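You operate a simulated robot arm through the tools that you are given. There is no shell and no other tool. Be economical: measure what you need, move in short steps, check, and stop when the job is done.

You are at the controls of a simulated robot arm. One attempt, no reset.

## Task
Load the clip rack: yellow clip in A, grey in B, orange in C, then shut its teal bar.
Fine: slide the bar open first. Where these are worked on the way, their far stop is far enough and under half their travel is too little: rack bar.

The check looks at the end state, three seconds after you hand in, the way a careful person would. Anything else that was tipped, shoved, dropped, spilled or broken makes it a failure.

## Robot
A 7-joint arm with a two-finger parallel gripper, fixed in place. Base frame: the origin is at the foot of the arm, x ahead of it, y to its left, z up; the work surface is at about z = 760. Units: mm, degrees, N and s.
Its first joint turns from -166.0 to 166.0 degrees. Payload 4.4 kg.
The tool frame sits at the grasp point between the pads (the TCP): z along the fingers, y along the line on which they close. The tips reach 23 mm beyond it. Largest opening 94 mm; finger width 38, thickness 10; the body of the gripper, 54 by 96 mm, starts 39 mm behind the TCP.
Orientation is that of the tool frame in the base frame, as a unit quaternion [w, x, y, z]. With the fingers straight down and closing along the base's y, the tool's x points along the base's -x, its y along +y and its z along -z.

## Interface
- The arm moves only by the tool send_rows. Its argument "increments" is a list of rows, each a list of 7 numbers: the finger opening in mm, from 0 to 94, then the shift along the base's x, y, z in units of 400 mm (1.0 is 400 mm), then the turn, a rotation vector about the base's x, y, z in units of 45 degrees (1.0 is 45 degrees). In form: [[gripper, x, y, z, wx, wy, wz], ...]. A call has 1 to 12 rows; each row is the pose to reach, as a shift and turn from the pose commanded when the call began. A call with a number of a shift or a turn outside -1 to 1 is refused whole. A row lasts 0.2 s, in which the tool goes at most 50 mm and 8.6 degrees; a call with a longer step from one row to the next is refused whole, and so is a gripper value outside its range. A pose out of reach is approached as far as the arm can. The call stops where the force on the tool passes 40 N (or 10 N more than at its start, if that is more) or the arm is blocked; 0.2 s more then pass. Each finger travels about 72 mm/s and halts on what it meets, pressing with about 32 N; the grip force reading is that of the motor and also rises with nothing between the fingers. The clock runs only during rows and for 0.2 s after the last one: add rows that repeat a pose to give the fingers time. It gives the time, the measured TCP pose, the force on the tool (base axes), the opening and the grip force at its end, in the units of the frame above (readings bear some noise), with the torque about the TCP (base axes, N m) and any sound that the robot's microphone picked up, and new pictures: "pictures" is both (left out), scene, wrist or none.
- Cameras (640 x 400 px; columns grow to the right, rows downward): "scene" is fixed at [401.9, 648.9, 1314.8]; the picture's right is [-0.61, -0.79, 0.00], its down [-0.53, 0.41, -0.74] and it looks along [0.59, -0.45, -0.67] (base axes); focal length 369 px, centre (320, 200). "wrist" rides on the gripper at [86, 16, -74] in the tool frame; the picture's right is [-0.18, 0.98, 0.00], its down [-0.58, -0.11, -0.81] and it looks along [-0.79, -0.15, 0.59] (tool axes); focal length 243 px, centre (320, 200). There is no depth. A picture from a camera that has moved, and an enlarged one, comes with that camera's place and axes in the base frame and with its lens.
- close_up(camera, box): a new picture of the part [left, top, right, bottom] of that camera's present view, enlarged. It takes no simulated time.
- sign_off(): hands the job in; it is judged then, once.

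Work in short steps. Places have to be worked out from the pictures, the camera data and where the tool is seen: move nearer, look again, correct. Check each grasp and each placing, and mend what went wrong. You have 120 turns and 200 pictures in all, those below and enlarged ones among them. Open the gripper and draw the arm clear of the work before you hand the job in, unless the task says otherwise; then end with one line.

The tools are called after "Emit:" as a command line: name --pt "numbers of a row" for each row, then --argument value for the rest, lists and objects as JSON in quotes. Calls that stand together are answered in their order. send_rows: Moves the arm, as the interface text tells. Its arguments: {"type":"object","properties":{"increments":{"type":"array"},"pictures":{"type":"string","enum":["both","scene","wrist","none"]}},"required":["increments"]} The other tools are called the same way: close_up (camera, box) takes an enlarged picture of a part of a camera's view; sign_off () hands the job in.

At the start:

```text
time: 0.0
tcp_pos: [625.5, 163.7, 997.7]
tcp_rot: [0.0, 0.0, 1.0, 0.0]
ft_force: [0.5, 0.7, -0.7]
wrist_torque: [0.01, 0.0, 0.01]
width: 94.2
grasp_force: 0.2
```

scene: 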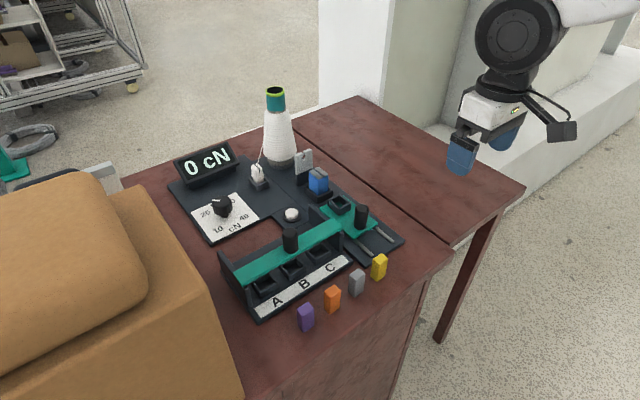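
wrist: 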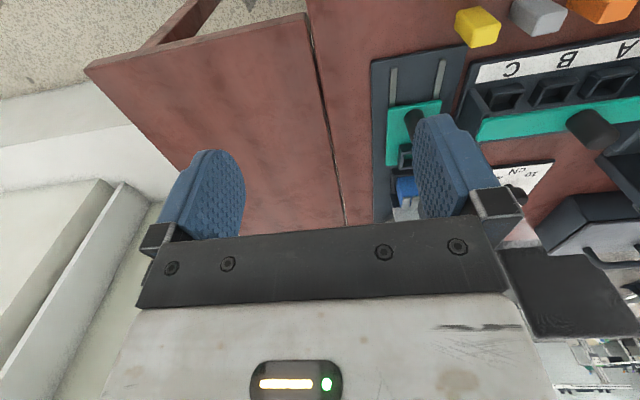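

I start by enlarging the rack and clips in the scene view.

Emit:
close_up --camera "scene" --box '[210, 180, 410, 340]'

Emit:
close_up --camera "wrist" --box '[360, 0, 640, 200]'

```text
2.50 times, centred on (310, 260) of scene
camera zoom: at [401.9, 648.9, 1314.8], right [-0.61, -0.79, 0.0], down [-0.53, 0.41, -0.74], along [0.59, -0.45, -0.67], focal length 922 px, centre (345, 50)
```

zoom: 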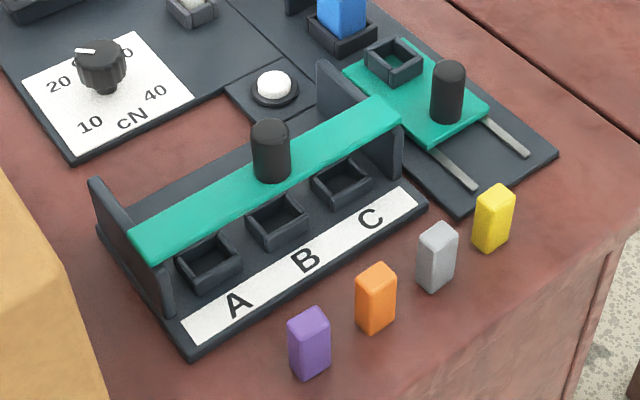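

```text
2.00 times, centred on (500, 100) of wrist
camera zoom: at [539.0, 180.3, 1071.8], right [0.18, 0.98, 0.0], down [0.58, -0.11, 0.81], along [0.79, -0.15, -0.59], focal length 485 px, centre (-40, 400)
```

zoom: 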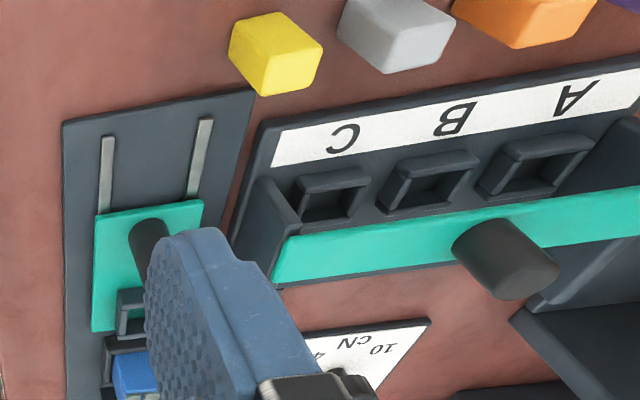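

The clips stand in a row near x≈659, with yellow at y≈317, grey at 373, orange at 428 and purple at 483. The rack lies behind them, parallel to y, so I'll move the wrist camera in front of it for a better look.

Emit:
send_rows --pt "94 -0.02 0.12 0 0 0 0" --pt "94 -0.04 0.24 0 0 0 0" --pt "94 -0.06 0.36 0 0 0 0" --pt "94 -0.08 0.48 0 0 0 0" --pt "94 -0.1 0.59 0 0 0 0" --pt "94 -0.1 0.62 0 0 0 0" --pictures "both"

```text
time: 1.4
tcp_pos: [583.8, 411.9, 997.3]
tcp_rot: [0.0, 0.001, 1.0, -0.001]
ft_force: [-0.1, 0.0, -0.2]
wrist_torque: [-0.03, 0.0, 0.04]
width: 94.2
grasp_force: 0.0
camera wrist: at [498.8, 428.5, 1071.6], right [0.19, 0.98, 0.0], down [0.58, -0.11, 0.81], along [0.79, -0.15, -0.59], focal length 243 px, centre (320, 200)
```

scene: 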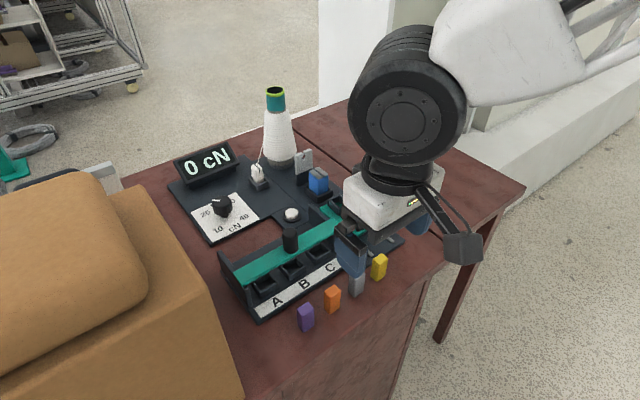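
wrist: 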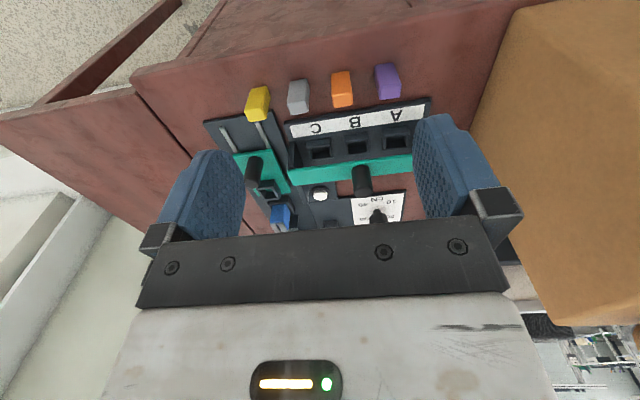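

Emit:
close_up --camera "wrist" --box '[230, 70, 450, 210]'

Emit:
close_up --camera "scene" --box '[210, 220, 340, 320]'

```text
2.86 times, centred on (340, 140) of wrist
camera zoom: at [498.8, 428.5, 1071.6], right [0.19, 0.98, 0.0], down [0.58, -0.11, 0.81], along [0.79, -0.15, -0.59], focal length 693 px, centre (263, 371)
```

zoom: 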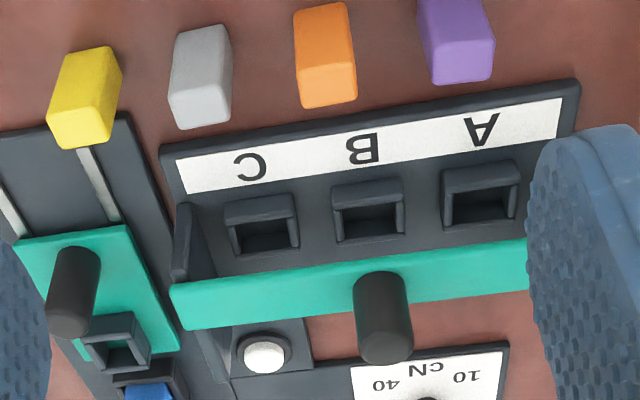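

```text
4.00 times, centred on (275, 270) of scene
camera zoom: at [401.9, 648.9, 1314.8], right [-0.61, -0.79, 0.0], down [-0.53, 0.41, -0.74], along [0.59, -0.45, -0.67], focal length 1475 px, centre (500, -80)
```

zoom: 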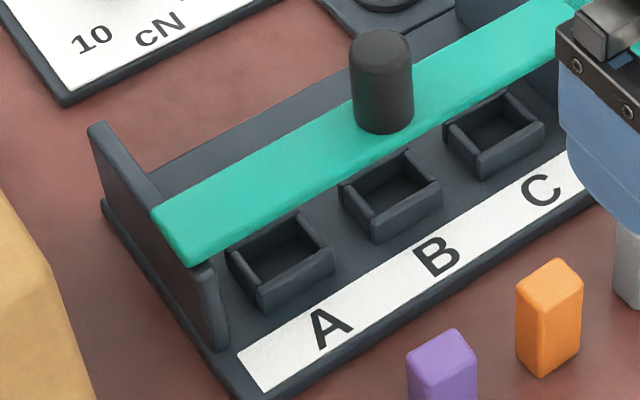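

The knob top triangulates to about (759, 438, 874), and socket B to (763, 437, 775). So the bar is shut over the sockets and should slide open along +x. I'll go above the knob and check.

Emit:
send_rows --pt "94 0.1 0.015 0 0 0 0" --pt "94 0.2 0.03 -0.02 0 0 0" --pt "94 0.3 0.05 -0.06 0 0 0" --pt "94 0.39 0.06 -0.11 0 0 0" --pt "94 0.435 0.066 -0.17 0 0 0" --pt "94 0.435 0.066 -0.19 0 0 0" --pictures "both"

```text
time: 2.8
tcp_pos: [760.0, 438.3, 922.3]
tcp_rot: [0.0, 0.0, 1.0, 0.0]
ft_force: [-0.3, 0.5, 0.1]
wrist_torque: [0.01, -0.01, -0.01]
width: 93.9
grasp_force: 0.1
camera wrist: at [672.7, 454.6, 996.8], right [0.18, 0.98, 0.0], down [0.58, -0.11, 0.81], along [0.79, -0.15, -0.59], focal length 243 px, centre (320, 200)
```

scene: 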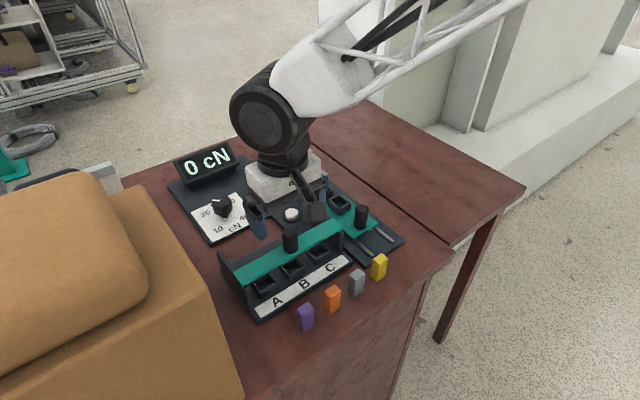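
wrist: 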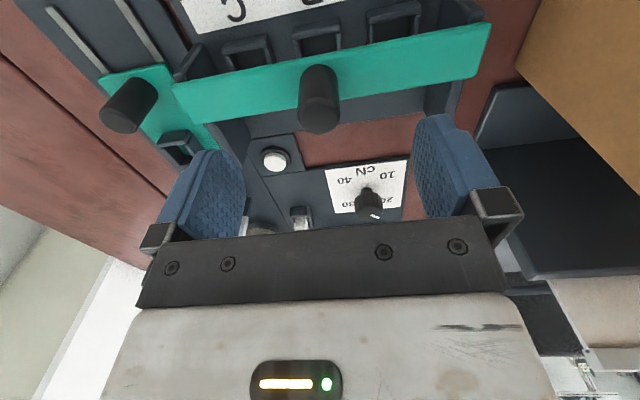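

The knob is centred between the fingers at about (756, 439). I'll descend around it and close.

Emit:
send_rows --pt "94 -0.007 0 -0.1 0 0 0" --pt "94 -0.007 0 -0.175 0 0 0" --pt "60 -0.007 0 -0.175 0 0 0" --pt "30 -0.007 0 -0.175 0 0 0" --pt "10 -0.007 0 -0.175 0 0 0" --pt "10 -0.007 0 -0.175 0 0 0" --pictures "both"

```text
time: 3.5
tcp_pos: [759.3, 436.6, 859.6]
tcp_rot: [0.004, 0.001, 1.0, 0.002]
ft_force: [-0.7, -4.7, 7.5]
wrist_torque: [-0.33, 0.12, 0.08]
width: 62.2
grasp_force: 1.9
stopped in row 3: the force on the tool passed its limit at 51 N (the readings are from after the stop); the commanded pose is now the measured one
camera wrist: at [672.5, 453.7, 933.3], right [0.19, 0.98, 0.01], down [0.57, -0.11, 0.81], along [0.8, -0.15, -0.59], focal length 243 px, centre (320, 200)
```

scene: 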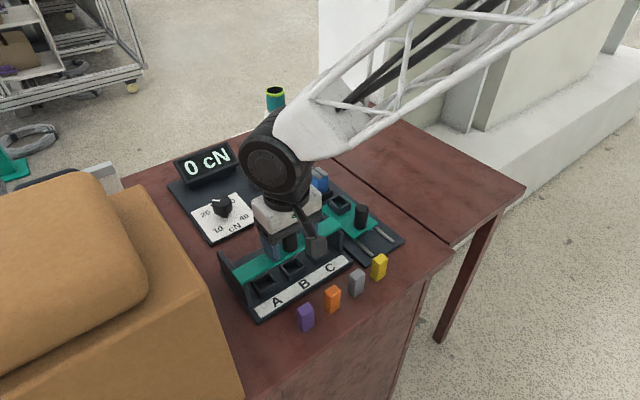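
wrist: 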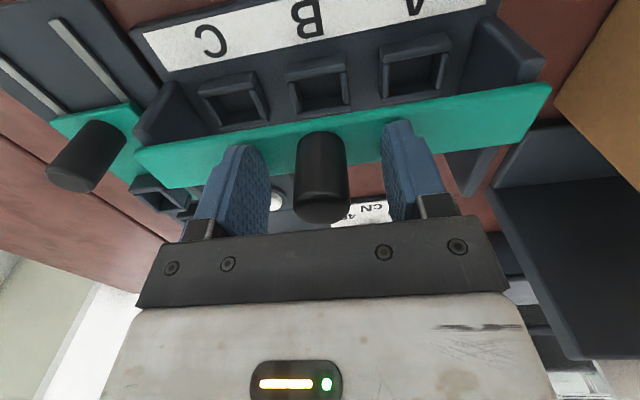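

The fingertips touched the bar, so its top is at about z≈834. I'll lift 8 mm and close on the knob.

Emit:
send_rows --pt "62 0 0.003 0.02 0 0 0" --pt "40 0 0.003 0.02 0 0 0" --pt "24 0 0.003 0.02 0 0 0" --pt "15 0 0.003 0.02 0 0 0" --pt "15 0 0.003 0.02 0 0 0" --pictures "wrist"

```text
time: 4.7
tcp_pos: [760.0, 438.2, 866.5]
tcp_rot: [0.003, 0.001, 1.0, 0.002]
ft_force: [0.1, -6.9, 0.3]
wrist_torque: [-0.21, 0.04, -0.02]
width: 25.0
grasp_force: 32.1
camera wrist: at [672.2, 455.0, 940.6], right [0.19, 0.98, 0.0], down [0.58, -0.11, 0.81], along [0.8, -0.15, -0.59], focal length 243 px, centre (320, 200)
```

wrist: 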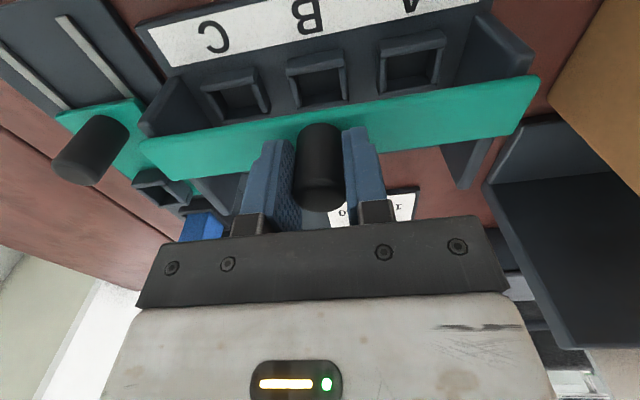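

The knob is gripped at 25 mm. The side force of about -7 N calls for a small +y relief correction, so I'll nudge that and slide slowly toward +x.

Emit:
send_rows --pt "15 0.02 0 0 0 0 0" --pt "15 0.04 0 0 0 0 0" --pt "15 0.06 0 0 0 0 0" --pt "15 0.08 0 0 0 0 0" --pt "15 0.1 0 0 0 0 0" --pictures "both"

```text
time: 5.9
tcp_pos: [797.5, 439.9, 866.8]
tcp_rot: [0.003, 0.001, 1.0, 0.001]
ft_force: [0.5, 3.4, 0.3]
wrist_torque: [-0.24, -0.39, 0.09]
width: 24.6
grasp_force: 32.0
camera wrist: at [711.9, 455.8, 940.7], right [0.18, 0.98, 0.0], down [0.58, -0.11, 0.81], along [0.8, -0.15, -0.59], focal length 243 px, centre (320, 200)
```

scene: 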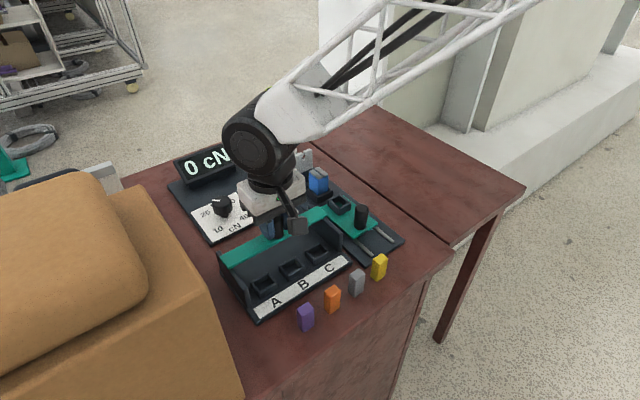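
wrist: 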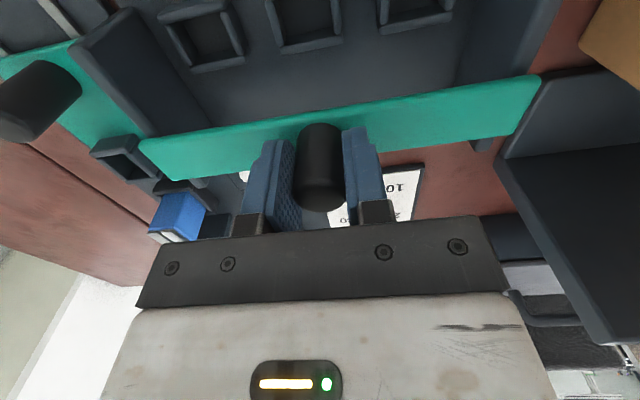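

The bar moved freely by 38 mm. I'll continue in small steps until it meets its stop.

Emit:
send_rows --pt "15 0.012 0 0 0 0 0" --pt "15 0.024 0 0 0 0 0" --pt "15 0.036 0 0 0 0 0" --pt "15 0.048 0 0 0 0 0" --pt "15 0.06 0 0 0 0 0" --pictures "both"

```text
time: 7.1
tcp_pos: [822.1, 438.3, 867.2]
tcp_rot: [0.002, 0.001, 1.0, 0.002]
ft_force: [-16.9, -4.9, 2.0]
wrist_torque: [-0.11, 0.96, -0.07]
width: 24.8
grasp_force: 32.4
camera wrist: at [735.9, 455.0, 940.8], right [0.19, 0.98, 0.0], down [0.58, -0.11, 0.81], along [0.8, -0.15, -0.59], focal length 243 px, centre (320, 200)
```

scene: 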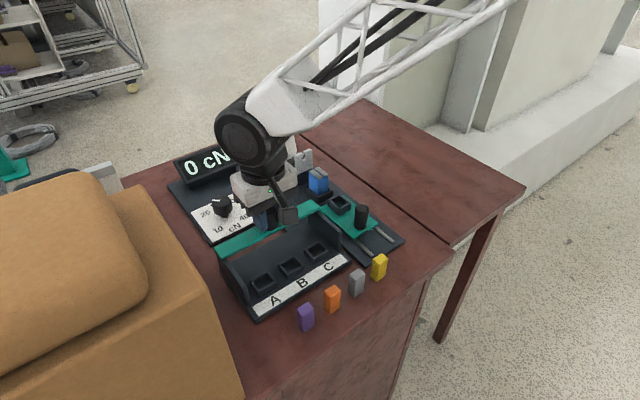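
wrist: 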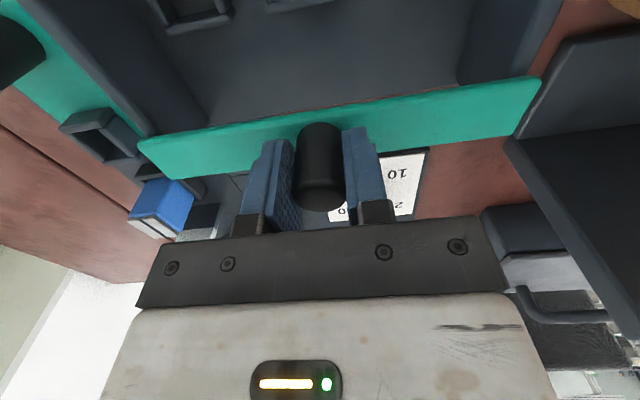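

The -17 N reading shows the far stop at x≈822, after about 62 mm of travel. I'll release, lift, and retreat to look at the sockets and clips.

Emit:
send_rows --pt "40 -0.002 0 0 0 0 0" --pt "80 -0.002 0 0 0 0 0" --pt "80 -0.002 0 0 0 0 0" --pt "80 -0.002 0 0.1 0 0 0" --pt "94 -0.07 0 0.2 0 0 0" --pt "94 -0.18 0 0.22 0 0 0" --pt "94 -0.3 -0.0 0.22 0 0 0" --pt "94 -0.4 -0.0 0.22 0 0 0" --pt "94 -0.5 -0.05 0.22 0 0 0" --pt "94 -0.6 -0.05 0.18 0 0 0" --pt "94 -0.6 -0.05 0.18 0 0 0" --pictures "both"

```text
time: 9.5
tcp_pos: [581.5, 419.0, 937.9]
tcp_rot: [0.003, 0.002, 1.0, 0.003]
ft_force: [-0.3, 0.3, -0.4]
wrist_torque: [0.02, -0.02, -0.02]
width: 94.1
grasp_force: 0.0
camera wrist: at [494.7, 435.8, 1012.1], right [0.18, 0.98, 0.0], down [0.58, -0.11, 0.81], along [0.8, -0.15, -0.59], focal length 243 px, centre (320, 200)
```

scene: 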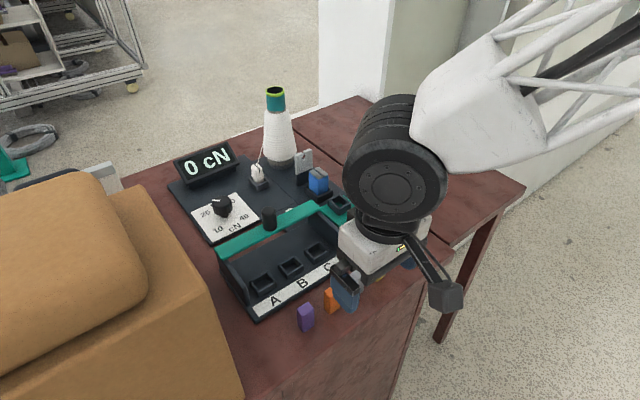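
wrist: 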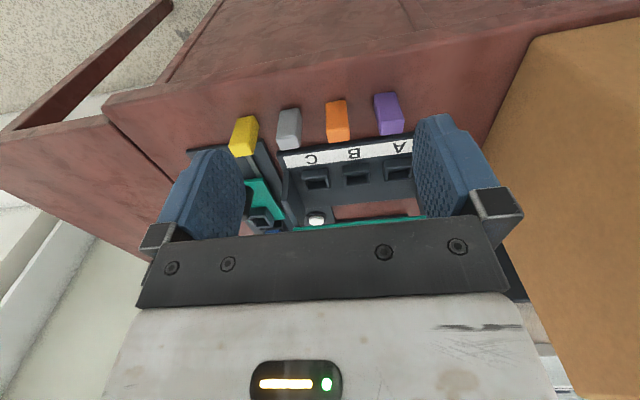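

The bar stays open. Next I'll take close views of the clips and sockets to measure size and alignment.

Emit:
close_up --camera "wrist" --box '[220, 80, 420, 205]'

Emit:
close_up --camera "scene" --box '[210, 200, 370, 340]'

```text
3.20 times, centred on (320, 142) of wrist
camera zoom: at [494.7, 435.8, 1012.1], right [0.18, 0.98, 0.0], down [0.58, -0.11, 0.81], along [0.8, -0.15, -0.59], focal length 776 px, centre (320, 384)
```

zoom: 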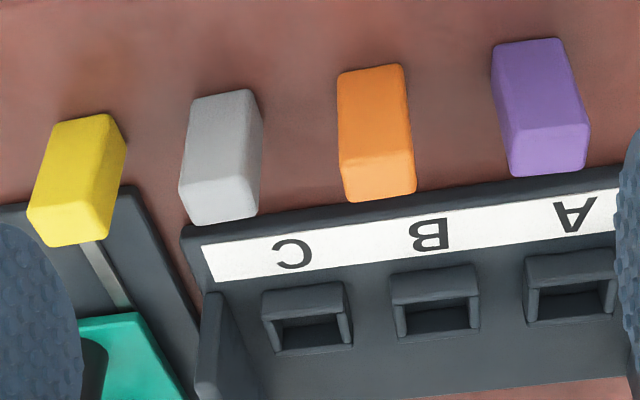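

```text
2.86 times, centred on (290, 270) of scene
camera zoom: at [401.9, 648.9, 1314.8], right [-0.61, -0.79, 0.0], down [-0.53, 0.41, -0.74], along [0.59, -0.45, -0.67], focal length 1054 px, centre (406, 0)
```

zoom: 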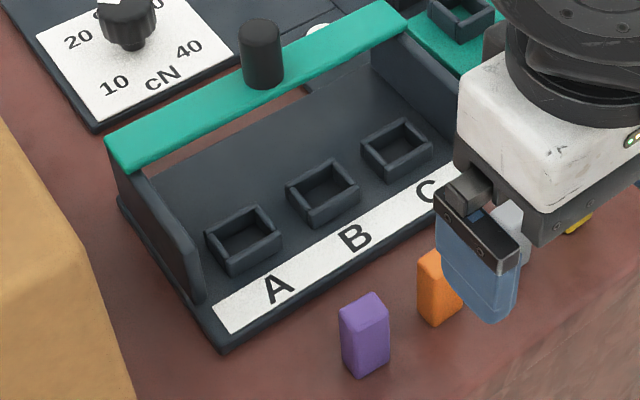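

Sockets are at x≈763, with A at y≈498, B at 439 and C at 380.5. I'll move above the yellow clip with a 52 mm opening to refine its position.

Emit:
send_rows --pt "70 0.04 -0.1 0 0 0 0" --pt "52 0.1 -0.2 -0.02 0 0 0" --pt "52 0.17 -0.25 -0.08 0 0 0" --pt "52 0.196 -0.2525 -0.145 0 0 0" --pt "52 0.196 -0.2525 -0.145 0 0 0" --pictures "both"

```text
time: 10.7
tcp_pos: [659.1, 318.1, 880.0]
tcp_rot: [0.003, 0.001, 1.0, 0.002]
ft_force: [-0.2, 1.0, -0.4]
wrist_torque: [0.02, 0.01, -0.01]
width: 52.2
grasp_force: 0.0
camera wrist: at [573.8, 335.2, 953.5], right [0.19, 0.98, 0.0], down [0.58, -0.11, 0.81], along [0.8, -0.15, -0.59], focal length 243 px, centre (320, 200)
```

scene: 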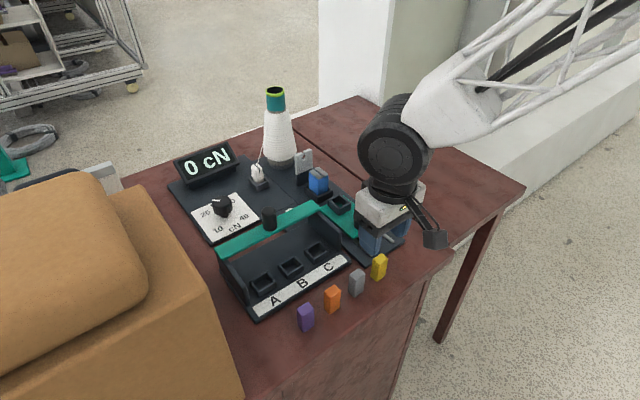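
wrist: 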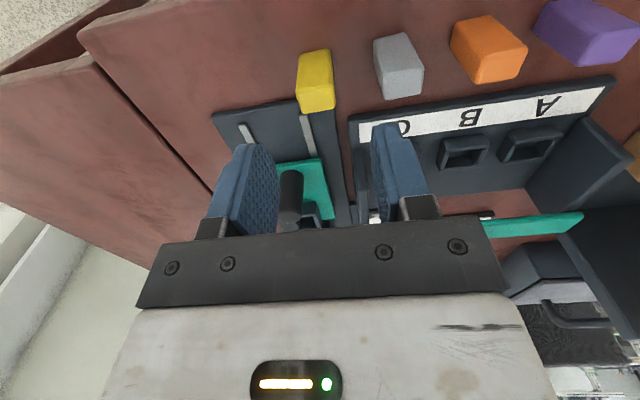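

Emit:
close_up --camera "wrist" --box '[280, 30, 440, 130]'

Emit:
close_up --camera "scene" --box '[320, 210, 420, 310]'

```text
4.00 times, centred on (360, 80) of wrist
camera zoom: at [573.8, 335.2, 953.5], right [0.19, 0.98, 0.0], down [0.58, -0.11, 0.81], along [0.8, -0.15, -0.59], focal length 970 px, centre (160, 680)
```

zoom: 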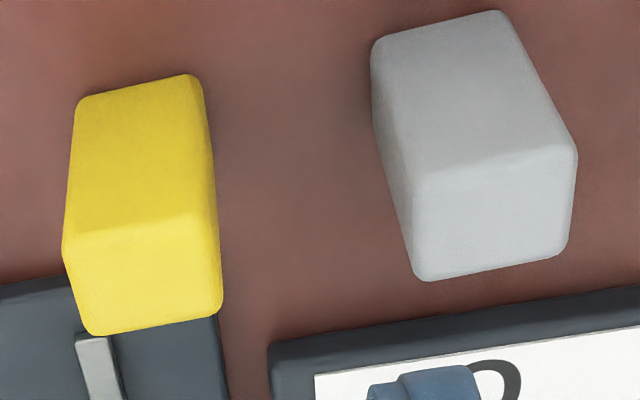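

```text
4.00 times, centred on (370, 260) of scene
camera zoom: at [401.9, 648.9, 1314.8], right [-0.61, -0.79, 0.0], down [-0.53, 0.41, -0.74], along [0.59, -0.45, -0.67], focal length 1475 px, centre (120, -40)
```

zoom: 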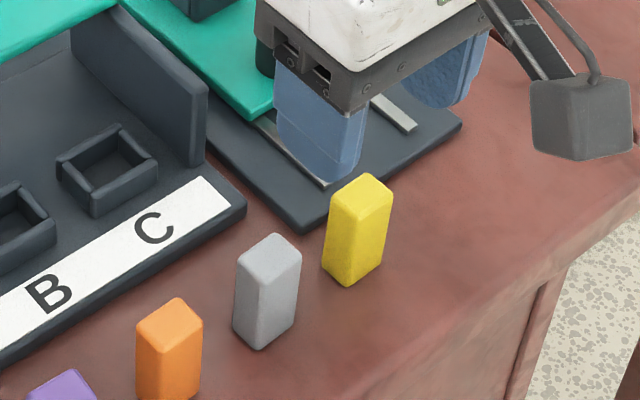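

The yellow clip's top centre triangulates to (665, 316), with top z≈802 and size about 24 (y) × 17 (x) × 42, aligned with the base axes. I'll descend to TCP z≈801 and close.

Emit:
send_rows --pt "52 0.015 -0.005 -0.06 0 0 0" --pt "52 0.015 -0.005 -0.13 0 0 0" --pt "52 0.015 -0.005 -0.1975 0 0 0" --pt "52 0.015 -0.005 -0.1975 0 0 0" --pt "36 0.015 -0.005 -0.1975 0 0 0" --pt "14 0.015 -0.005 -0.1975 0 0 0" --pt "14 0.015 -0.005 -0.1975 0 0 0" --pictures "both"

```text
time: 12.3
tcp_pos: [668.5, 317.3, 801.7]
tcp_rot: [0.003, 0.001, 1.0, 0.002]
ft_force: [0.0, 0.1, -0.6]
wrist_torque: [0.0, -0.01, -0.02]
width: 22.9
grasp_force: 32.6
camera wrist: at [581.3, 332.6, 876.2], right [0.19, 0.98, 0.0], down [0.58, -0.11, 0.81], along [0.8, -0.15, -0.59], focal length 243 px, centre (320, 200)
```

scene: 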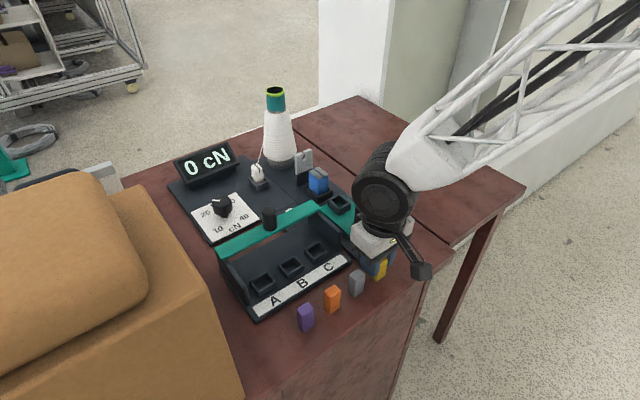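
wrist: 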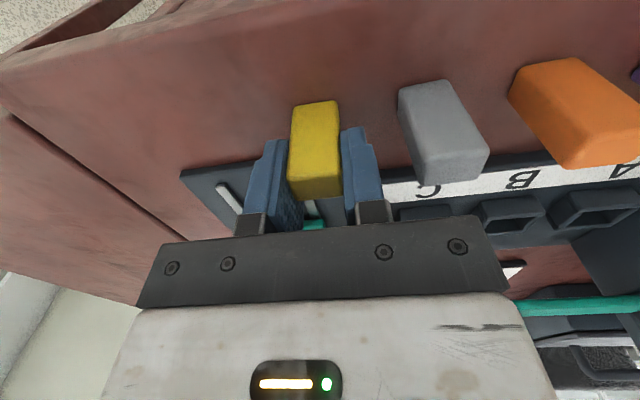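

The yellow clip is gripped at 22.9 mm. I'll raise it straight up 60 mm and check how it sits in the fingers.

Emit:
send_rows --pt "14 0 0 0.05 0 0 0" --pt "14 0 0 0.12 0 0 0" --pt "14 0 0 0.17 0 0 0" --pt "14 0 0 0.17 0 0 0" --pictures "none"

Emit:
close_up --camera "wrist" --box '[240, 90, 400, 230]'

Emit:
close_up --camera "scene" --box '[320, 180, 440, 300]'

```text
time: 13.3
tcp_pos: [666.3, 315.3, 870.9]
tcp_rot: [0.004, 0.001, 1.0, 0.002]
ft_force: [-0.2, -0.2, -0.7]
wrist_torque: [0.0, 0.03, 0.0]
width: 23.0
grasp_force: 32.3
```

```text
2.86 times, centred on (320, 160) of wrist
camera zoom: at [580.2, 330.9, 945.5], right [0.19, 0.98, 0.0], down [0.58, -0.11, 0.81], along [0.8, -0.15, -0.59], focal length 693 px, centre (320, 314)
```

zoom: 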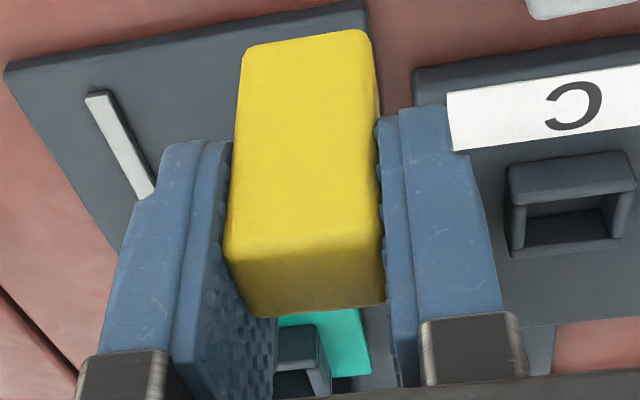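

```text
3.33 times, centred on (380, 240) of scene
camera zoom: at [401.9, 648.9, 1314.8], right [-0.61, -0.79, 0.0], down [-0.53, 0.41, -0.74], along [0.59, -0.45, -0.67], focal length 1230 px, centre (120, 67)
```

zoom: 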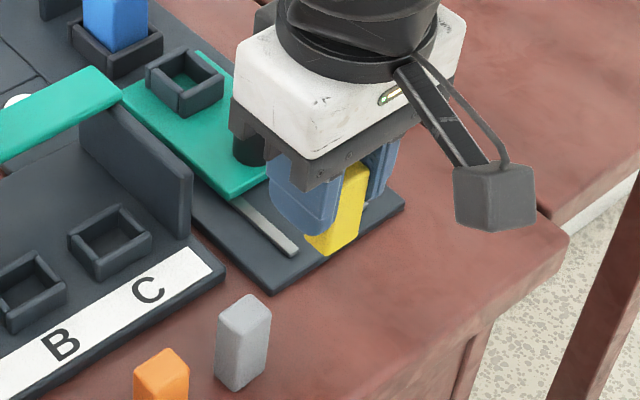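

Cross-checking with the table plane, the clip is about 50 mm tall and sits some 4.5 mm toward the robot relative to the TCP. I'll carry it over socket A, still well above the rim, and compare.

Emit:
send_rows --pt "14 0 0.03 0.065 0 0 0" --pt "14 0 0.14 0.075 0 0 0" --pt "14 0.0 0.25 0.075 0 0 0" --pt "14 0.04 0.36 0.075 0 0 0" --pt "14 0.12 0.44 0.065 0 0 0" --pt "14 0.2 0.455 0.03 0 0 0" --pt "14 0.255 0.455 -0.0225 0 0 0" --pt "14 0.255 0.455 -0.0225 0 0 0" --pictures "both"

Emit:
close_up --camera "wrist" --box '[240, 60, 400, 220]'

Emit:
close_up --camera "scene" --box '[210, 200, 330, 320]'

```text
time: 15.1
tcp_pos: [769.0, 497.6, 859.8]
tcp_rot: [0.004, 0.0, 1.0, 0.002]
ft_force: [0.1, 0.2, -0.5]
wrist_torque: [0.02, -0.01, 0.04]
width: 23.2
grasp_force: 32.2
camera wrist: at [682.5, 513.9, 934.4], right [0.19, 0.98, 0.0], down [0.58, -0.11, 0.81], along [0.8, -0.15, -0.59], focal length 243 px, centre (320, 200)
```

scene: 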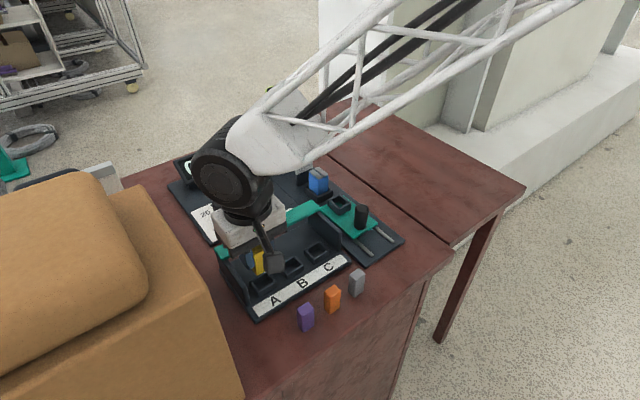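
wrist: 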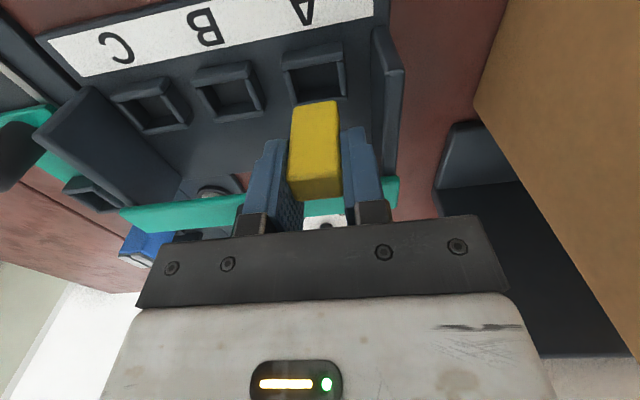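

```text
2.50 times, centred on (320, 140) of wrist
camera zoom: at [682.5, 513.9, 934.4], right [0.19, 0.98, 0.0], down [0.58, -0.11, 0.81], along [0.8, -0.15, -0.59], focal length 606 px, centre (320, 350)
```

zoom: 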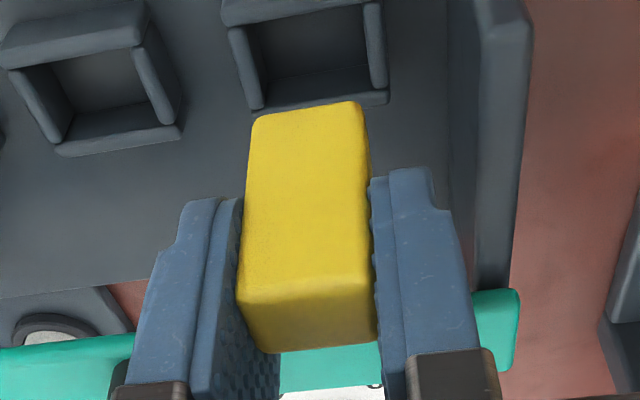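

```text
3.33 times, centred on (270, 260) of scene
camera zoom: at [401.9, 648.9, 1314.8], right [-0.61, -0.79, 0.0], down [-0.53, 0.41, -0.74], along [0.59, -0.45, -0.67], focal length 1230 px, centre (487, 0)
```

zoom: 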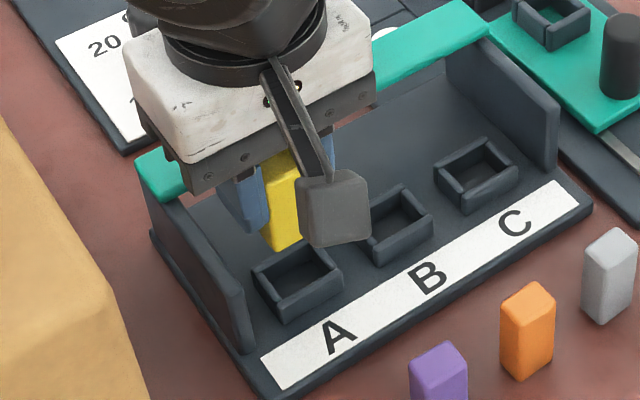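

Wrist measurements put socket A at about (761–763, 496.5–498), with the clip centre at about (762, 498). I'll lower until the clip bottom is just above the rim and look again.

Emit:
send_rows --pt "14 0 -0.001 -0.04 0 0 0" --pt "14 0 -0.002 -0.08 0 0 0" --pt "14 0 -0.002 -0.08 0 0 0" --pictures "none"

Emit:
close_up --camera "wrist" --box '[260, 60, 380, 160]'

Emit:
close_up --camera "scene" --box '[230, 240, 310, 310]'

```text
time: 15.9
tcp_pos: [769.9, 497.3, 828.7]
tcp_rot: [0.004, 0.001, 1.0, 0.002]
ft_force: [0.0, -0.1, -0.8]
wrist_torque: [-0.03, 0.01, -0.01]
width: 23.1
grasp_force: 32.1
```

```text
4.00 times, centred on (320, 110) of wrist
camera zoom: at [682.8, 513.6, 902.7], right [0.19, 0.98, 0.0], down [0.58, -0.11, 0.81], along [0.8, -0.15, -0.59], focal length 970 px, centre (320, 560)
```

zoom: 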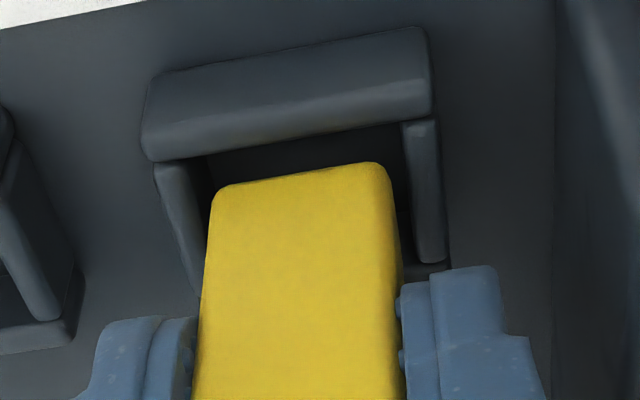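

```text
5.71 times, centred on (270, 275) of scene
camera zoom: at [401.9, 648.9, 1314.8], right [-0.61, -0.79, 0.0], down [-0.53, 0.41, -0.74], along [0.59, -0.45, -0.67], focal length 2108 px, centre (606, -229)
```

zoom: 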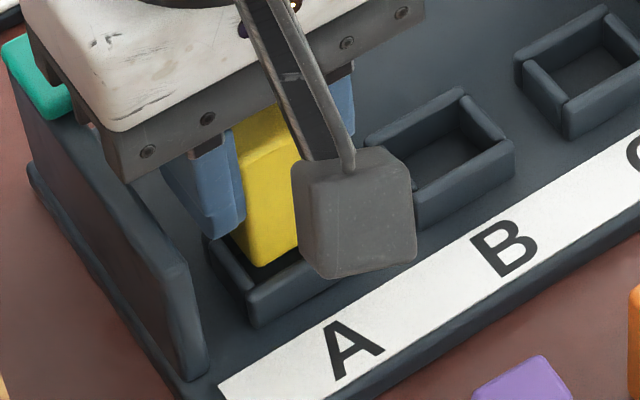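

In the wrist view the clip is laterally within the socket but touching the near-wall line, so it needs about +2.5 mm in x. I'll shift and lower gently.

Emit:
send_rows --pt "14 0.006 0.0 0 0 0 0" --pt "14 0.006 0.0 -0.012 0 0 0" --pt "14 0.006 0.0 -0.025 0 0 0" --pt "14 0.006 0.0 -0.032 0 0 0" --pictures "none"

Emit:
close_up --camera "wrist" --box '[260, 60, 380, 160]'

Emit:
close_up --camera "scene" --box '[230, 240, 310, 310]'

```text
time: 16.9
tcp_pos: [771.1, 498.2, 816.9]
tcp_rot: [0.004, 0.001, 1.0, 0.002]
ft_force: [-3.9, -0.2, 1.6]
wrist_torque: [0.0, 0.16, -0.09]
width: 23.5
grasp_force: 31.3
```

```text
4.00 times, centred on (320, 110) of wrist
camera zoom: at [685.3, 514.4, 890.4], right [0.19, 0.98, 0.01], down [0.57, -0.11, 0.81], along [0.8, -0.15, -0.59], focal length 970 px, centre (320, 560)
```

zoom: 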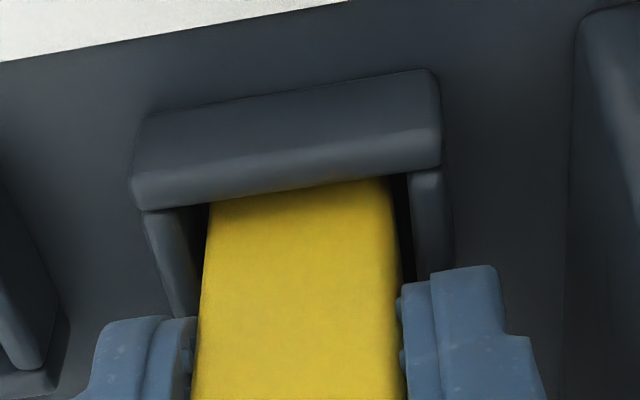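

```text
5.71 times, centred on (270, 275) of scene
camera zoom: at [401.9, 648.9, 1314.8], right [-0.61, -0.79, 0.0], down [-0.53, 0.41, -0.74], along [0.59, -0.45, -0.67], focal length 2108 px, centre (606, -229)
```

zoom: 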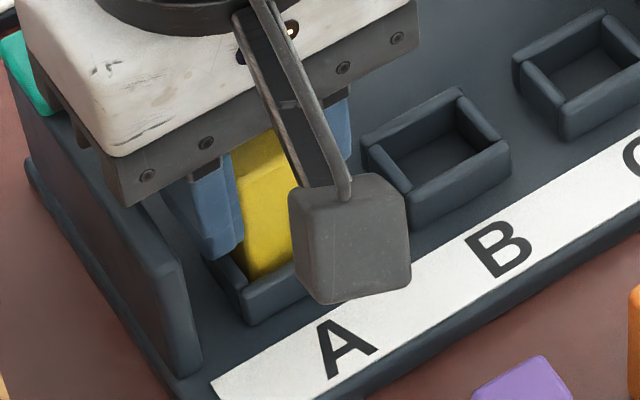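

The clip bottom is now inside the socket, with -4 N in x showing a light press on the far wall. I'll back off 1.5 mm and keep lowering gently.

Emit:
send_rows --pt "14 -0.004 0.0 0 0 0 0" --pt "14 -0.004 0.0 -0.006 0 0 0" --pt "14 -0.004 0.0 -0.012 0 0 0" --pt "14 -0.004 0 -0.016 0 0 0" --pictures "none"

Emit:
close_up --camera "wrist" --box '[260, 60, 380, 160]'

Emit:
close_up --camera "scene" --box '[230, 240, 310, 310]'

```text
time: 17.9
tcp_pos: [770.5, 497.3, 811.2]
tcp_rot: [0.004, 0.001, 1.0, 0.003]
ft_force: [-0.4, -4.2, 25.1]
wrist_torque: [-0.23, 0.25, 0.07]
width: 23.7
grasp_force: 31.7
```

```text
4.00 times, centred on (320, 110) of wrist
camera zoom: at [683.1, 513.2, 885.3], right [0.19, 0.98, 0.01], down [0.57, -0.11, 0.81], along [0.8, -0.15, -0.58], focal length 970 px, centre (320, 560)
```

zoom: 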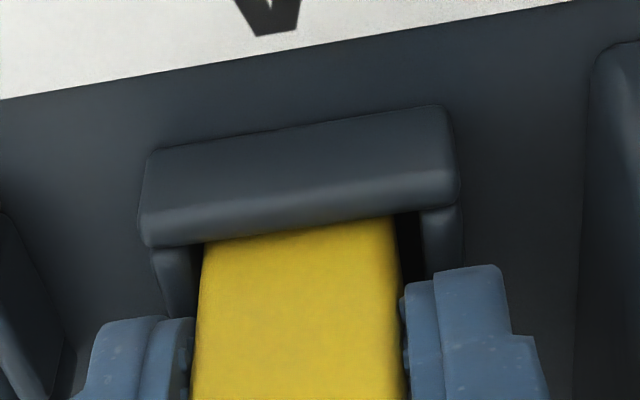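

```text
5.71 times, centred on (270, 275) of scene
camera zoom: at [401.9, 648.9, 1314.8], right [-0.61, -0.79, 0.0], down [-0.53, 0.41, -0.74], along [0.59, -0.45, -0.67], focal length 2108 px, centre (606, -229)
```

zoom: 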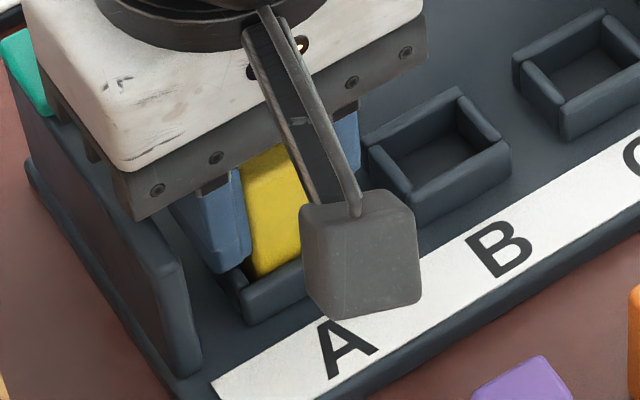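

There is 25 N upward at TCP z≈811, so the clip is down on the socket floor. I'll relieve, open to 34 mm, and rise straight up.

Emit:
send_rows --pt "18 0 0.0 0.002 0 0 0" --pt "34 0 0 0.004 0 0 0" --pt "34 0 0 0.004 0 0 0" --pt "34 0 0 0.06 0 0 0" --pt "34 0 0 0.15 0 0 0" --pt "34 0 0 0.25 0 0 0" --pt "50 -0.12 0 0.27 0 0 0" --pt "50 -0.2 -0.07 0.27 0 0 0" --pictures "both"

Emit:
close_up --camera "scene" --box '[210, 200, 330, 320]'

```text
time: 19.7
tcp_pos: [689.8, 469.1, 917.5]
tcp_rot: [0.003, 0.001, 1.0, 0.002]
ft_force: [-0.1, -0.1, 1.2]
wrist_torque: [0.03, 0.0, -0.05]
width: 50.1
grasp_force: 0.0
camera wrist: at [602.7, 484.9, 992.5], right [0.18, 0.98, 0.0], down [0.58, -0.11, 0.81], along [0.8, -0.15, -0.59], focal length 243 px, centre (320, 200)
```

scene: 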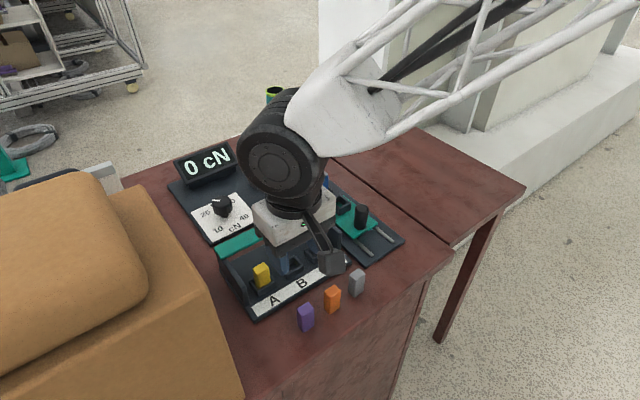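
wrist: 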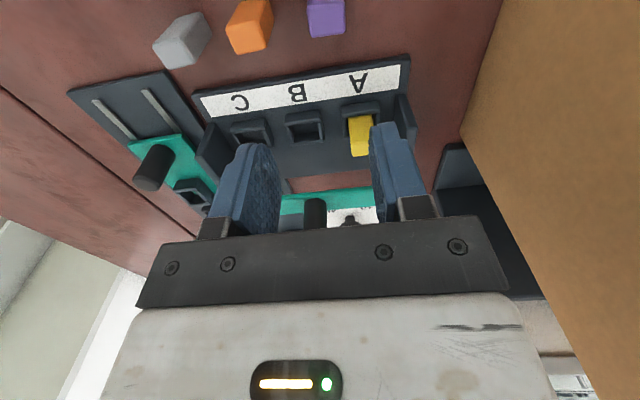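

```text
3.33 times, centred on (270, 260) of scene
camera zoom: at [401.9, 648.9, 1314.8], right [-0.61, -0.79, 0.0], down [-0.53, 0.41, -0.74], along [0.59, -0.45, -0.67], focal length 1230 px, centre (487, 0)
```

zoom: 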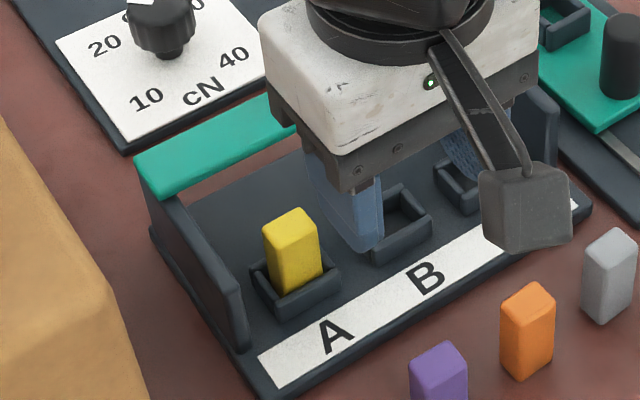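

Yellow is seated upright in A. Next I'll move above the grey clip, estimated at y≈370 and in line with where yellow was.

Emit:
send_rows --pt "50 -0.03 -0.1 0 0 0 0" --pt "50 -0.057 -0.2 -0.03 0 0 0" --pt "50 -0.057 -0.248 -0.092 0 0 0" --pt "50 -0.057 -0.248 -0.13 0 0 0" --pt "50 -0.057 -0.248 -0.13 0 0 0" --pictures "both"

Emit:
close_up --camera "wrist" --box '[240, 30, 400, 210]'

```text
time: 20.9
tcp_pos: [667.7, 370.4, 865.6]
tcp_rot: [0.004, 0.002, 1.0, 0.002]
ft_force: [-0.2, -0.3, -0.2]
wrist_torque: [0.02, 0.03, 0.01]
width: 49.8
grasp_force: 0.0
camera wrist: at [579.6, 386.8, 940.5], right [0.19, 0.98, 0.0], down [0.58, -0.11, 0.81], along [0.8, -0.15, -0.59], focal length 243 px, centre (320, 200)
```

scene: 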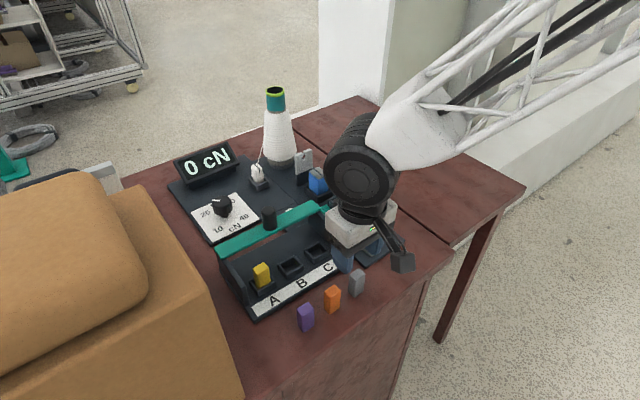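
wrist: 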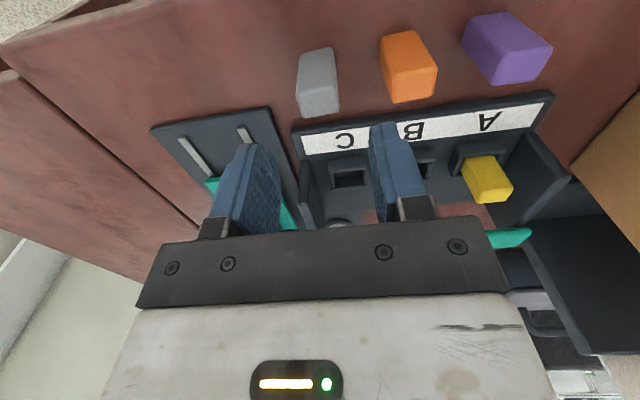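

```text
2.22 times, centred on (320, 120) of wrist
camera zoom: at [579.6, 386.8, 940.5], right [0.19, 0.98, 0.0], down [0.58, -0.11, 0.81], along [0.8, -0.15, -0.59], focal length 539 px, centre (320, 378)
```

zoom: 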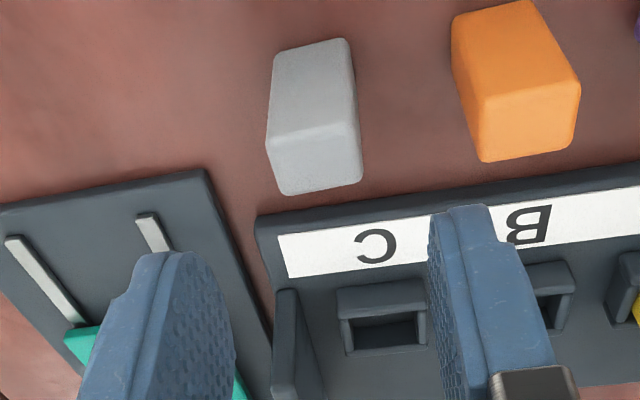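

Grey's near face is at x≈652 and its centre at y≈371, matching yellow's geometry. I'll descend, grip and lift.

Emit:
send_rows --pt "50 0 0.001 -0.06 0 0 0" --pt "50 0 0.001 -0.12 0 0 0" --pt "50 0 0.001 -0.1595 0 0 0" --pt "50 0 0.001 -0.1595 0 0 0" --pt "30 0 0.001 -0.1595 0 0 0" --pt "14 0 0.001 -0.1595 0 0 0" --pt "14 0 0.001 -0.1595 0 0 0" --pt "14 0 0.001 -0.06 0 0 0" --pt "14 0 0.001 0.02 0 0 0" --pt "14 0 0.001 0.02 0 0 0" --pictures "both"

```text
time: 23.1
tcp_pos: [670.0, 370.2, 874.8]
tcp_rot: [0.003, 0.001, 1.0, 0.001]
ft_force: [0.6, -0.3, -0.2]
wrist_torque: [0.0, 0.01, 0.0]
width: 23.1
grasp_force: 31.8
camera wrist: at [582.1, 386.8, 947.9], right [0.19, 0.98, 0.0], down [0.58, -0.11, 0.81], along [0.8, -0.15, -0.59], focal length 243 px, centre (320, 200)
```

scene: 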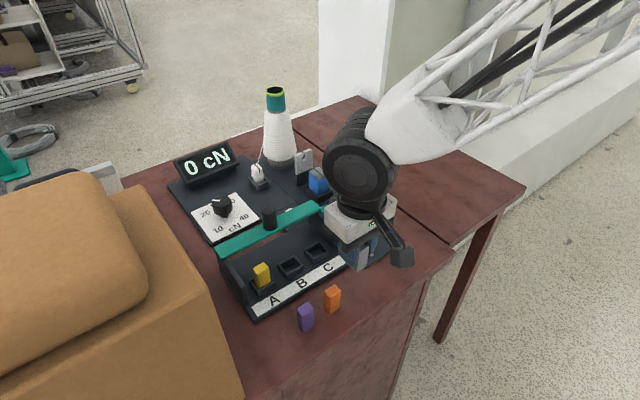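
wrist: 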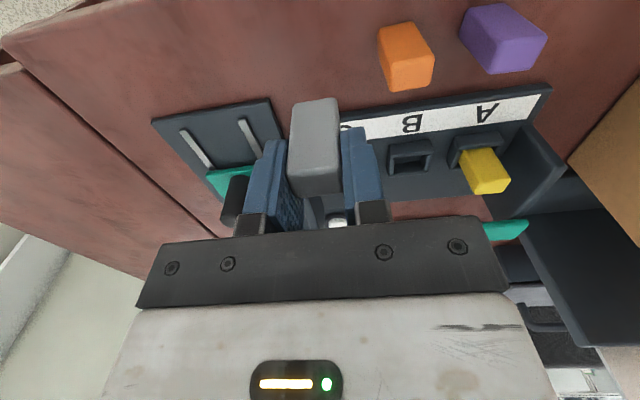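

Grey is held just as yellow was. I'll carry it to just above socket B.

Emit:
send_rows --pt "14 0.08 0.0 0.03 0 0 0" --pt "14 0.16 0.08 0.03 0 0 0" --pt "14 0.22 0.15 0.0 0 0 0" --pt "14 0.257 0.171 -0.05 0 0 0" --pt "14 0.257 0.171 -0.107 0 0 0" --pt "14 0.257 0.171 -0.107 0 0 0" --pictures "none"

Emit:
close_up --camera "wrist" --box '[260, 60, 380, 160]'

Emit:
close_up --camera "scene" --box '[240, 230, 340, 310]'

```text
time: 24.5
tcp_pos: [770.3, 438.7, 830.7]
tcp_rot: [0.004, 0.001, 1.0, 0.001]
ft_force: [-0.4, -0.1, -0.2]
wrist_torque: [-0.02, 0.01, -0.04]
width: 23.1
grasp_force: 31.2
```

```text
4.00 times, centred on (320, 110) of wrist
camera zoom: at [683.4, 455.0, 905.1], right [0.19, 0.98, 0.0], down [0.58, -0.11, 0.81], along [0.8, -0.15, -0.59], focal length 970 px, centre (320, 560)
```

zoom: 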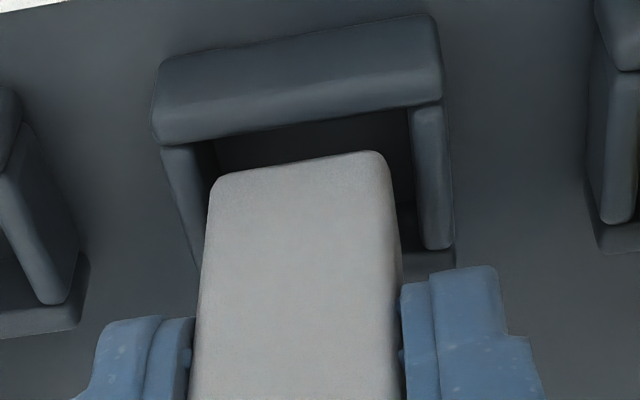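

```text
5.00 times, centred on (290, 270) of scene
camera zoom: at [401.9, 648.9, 1314.8], right [-0.61, -0.79, 0.0], down [-0.53, 0.41, -0.74], along [0.59, -0.45, -0.67], focal length 1844 px, centre (470, -150)
```

zoom: 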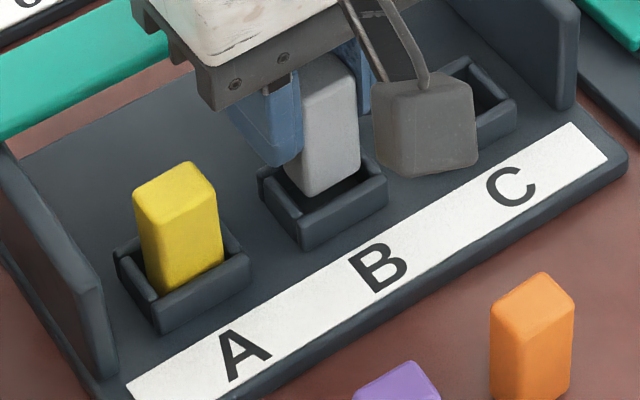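

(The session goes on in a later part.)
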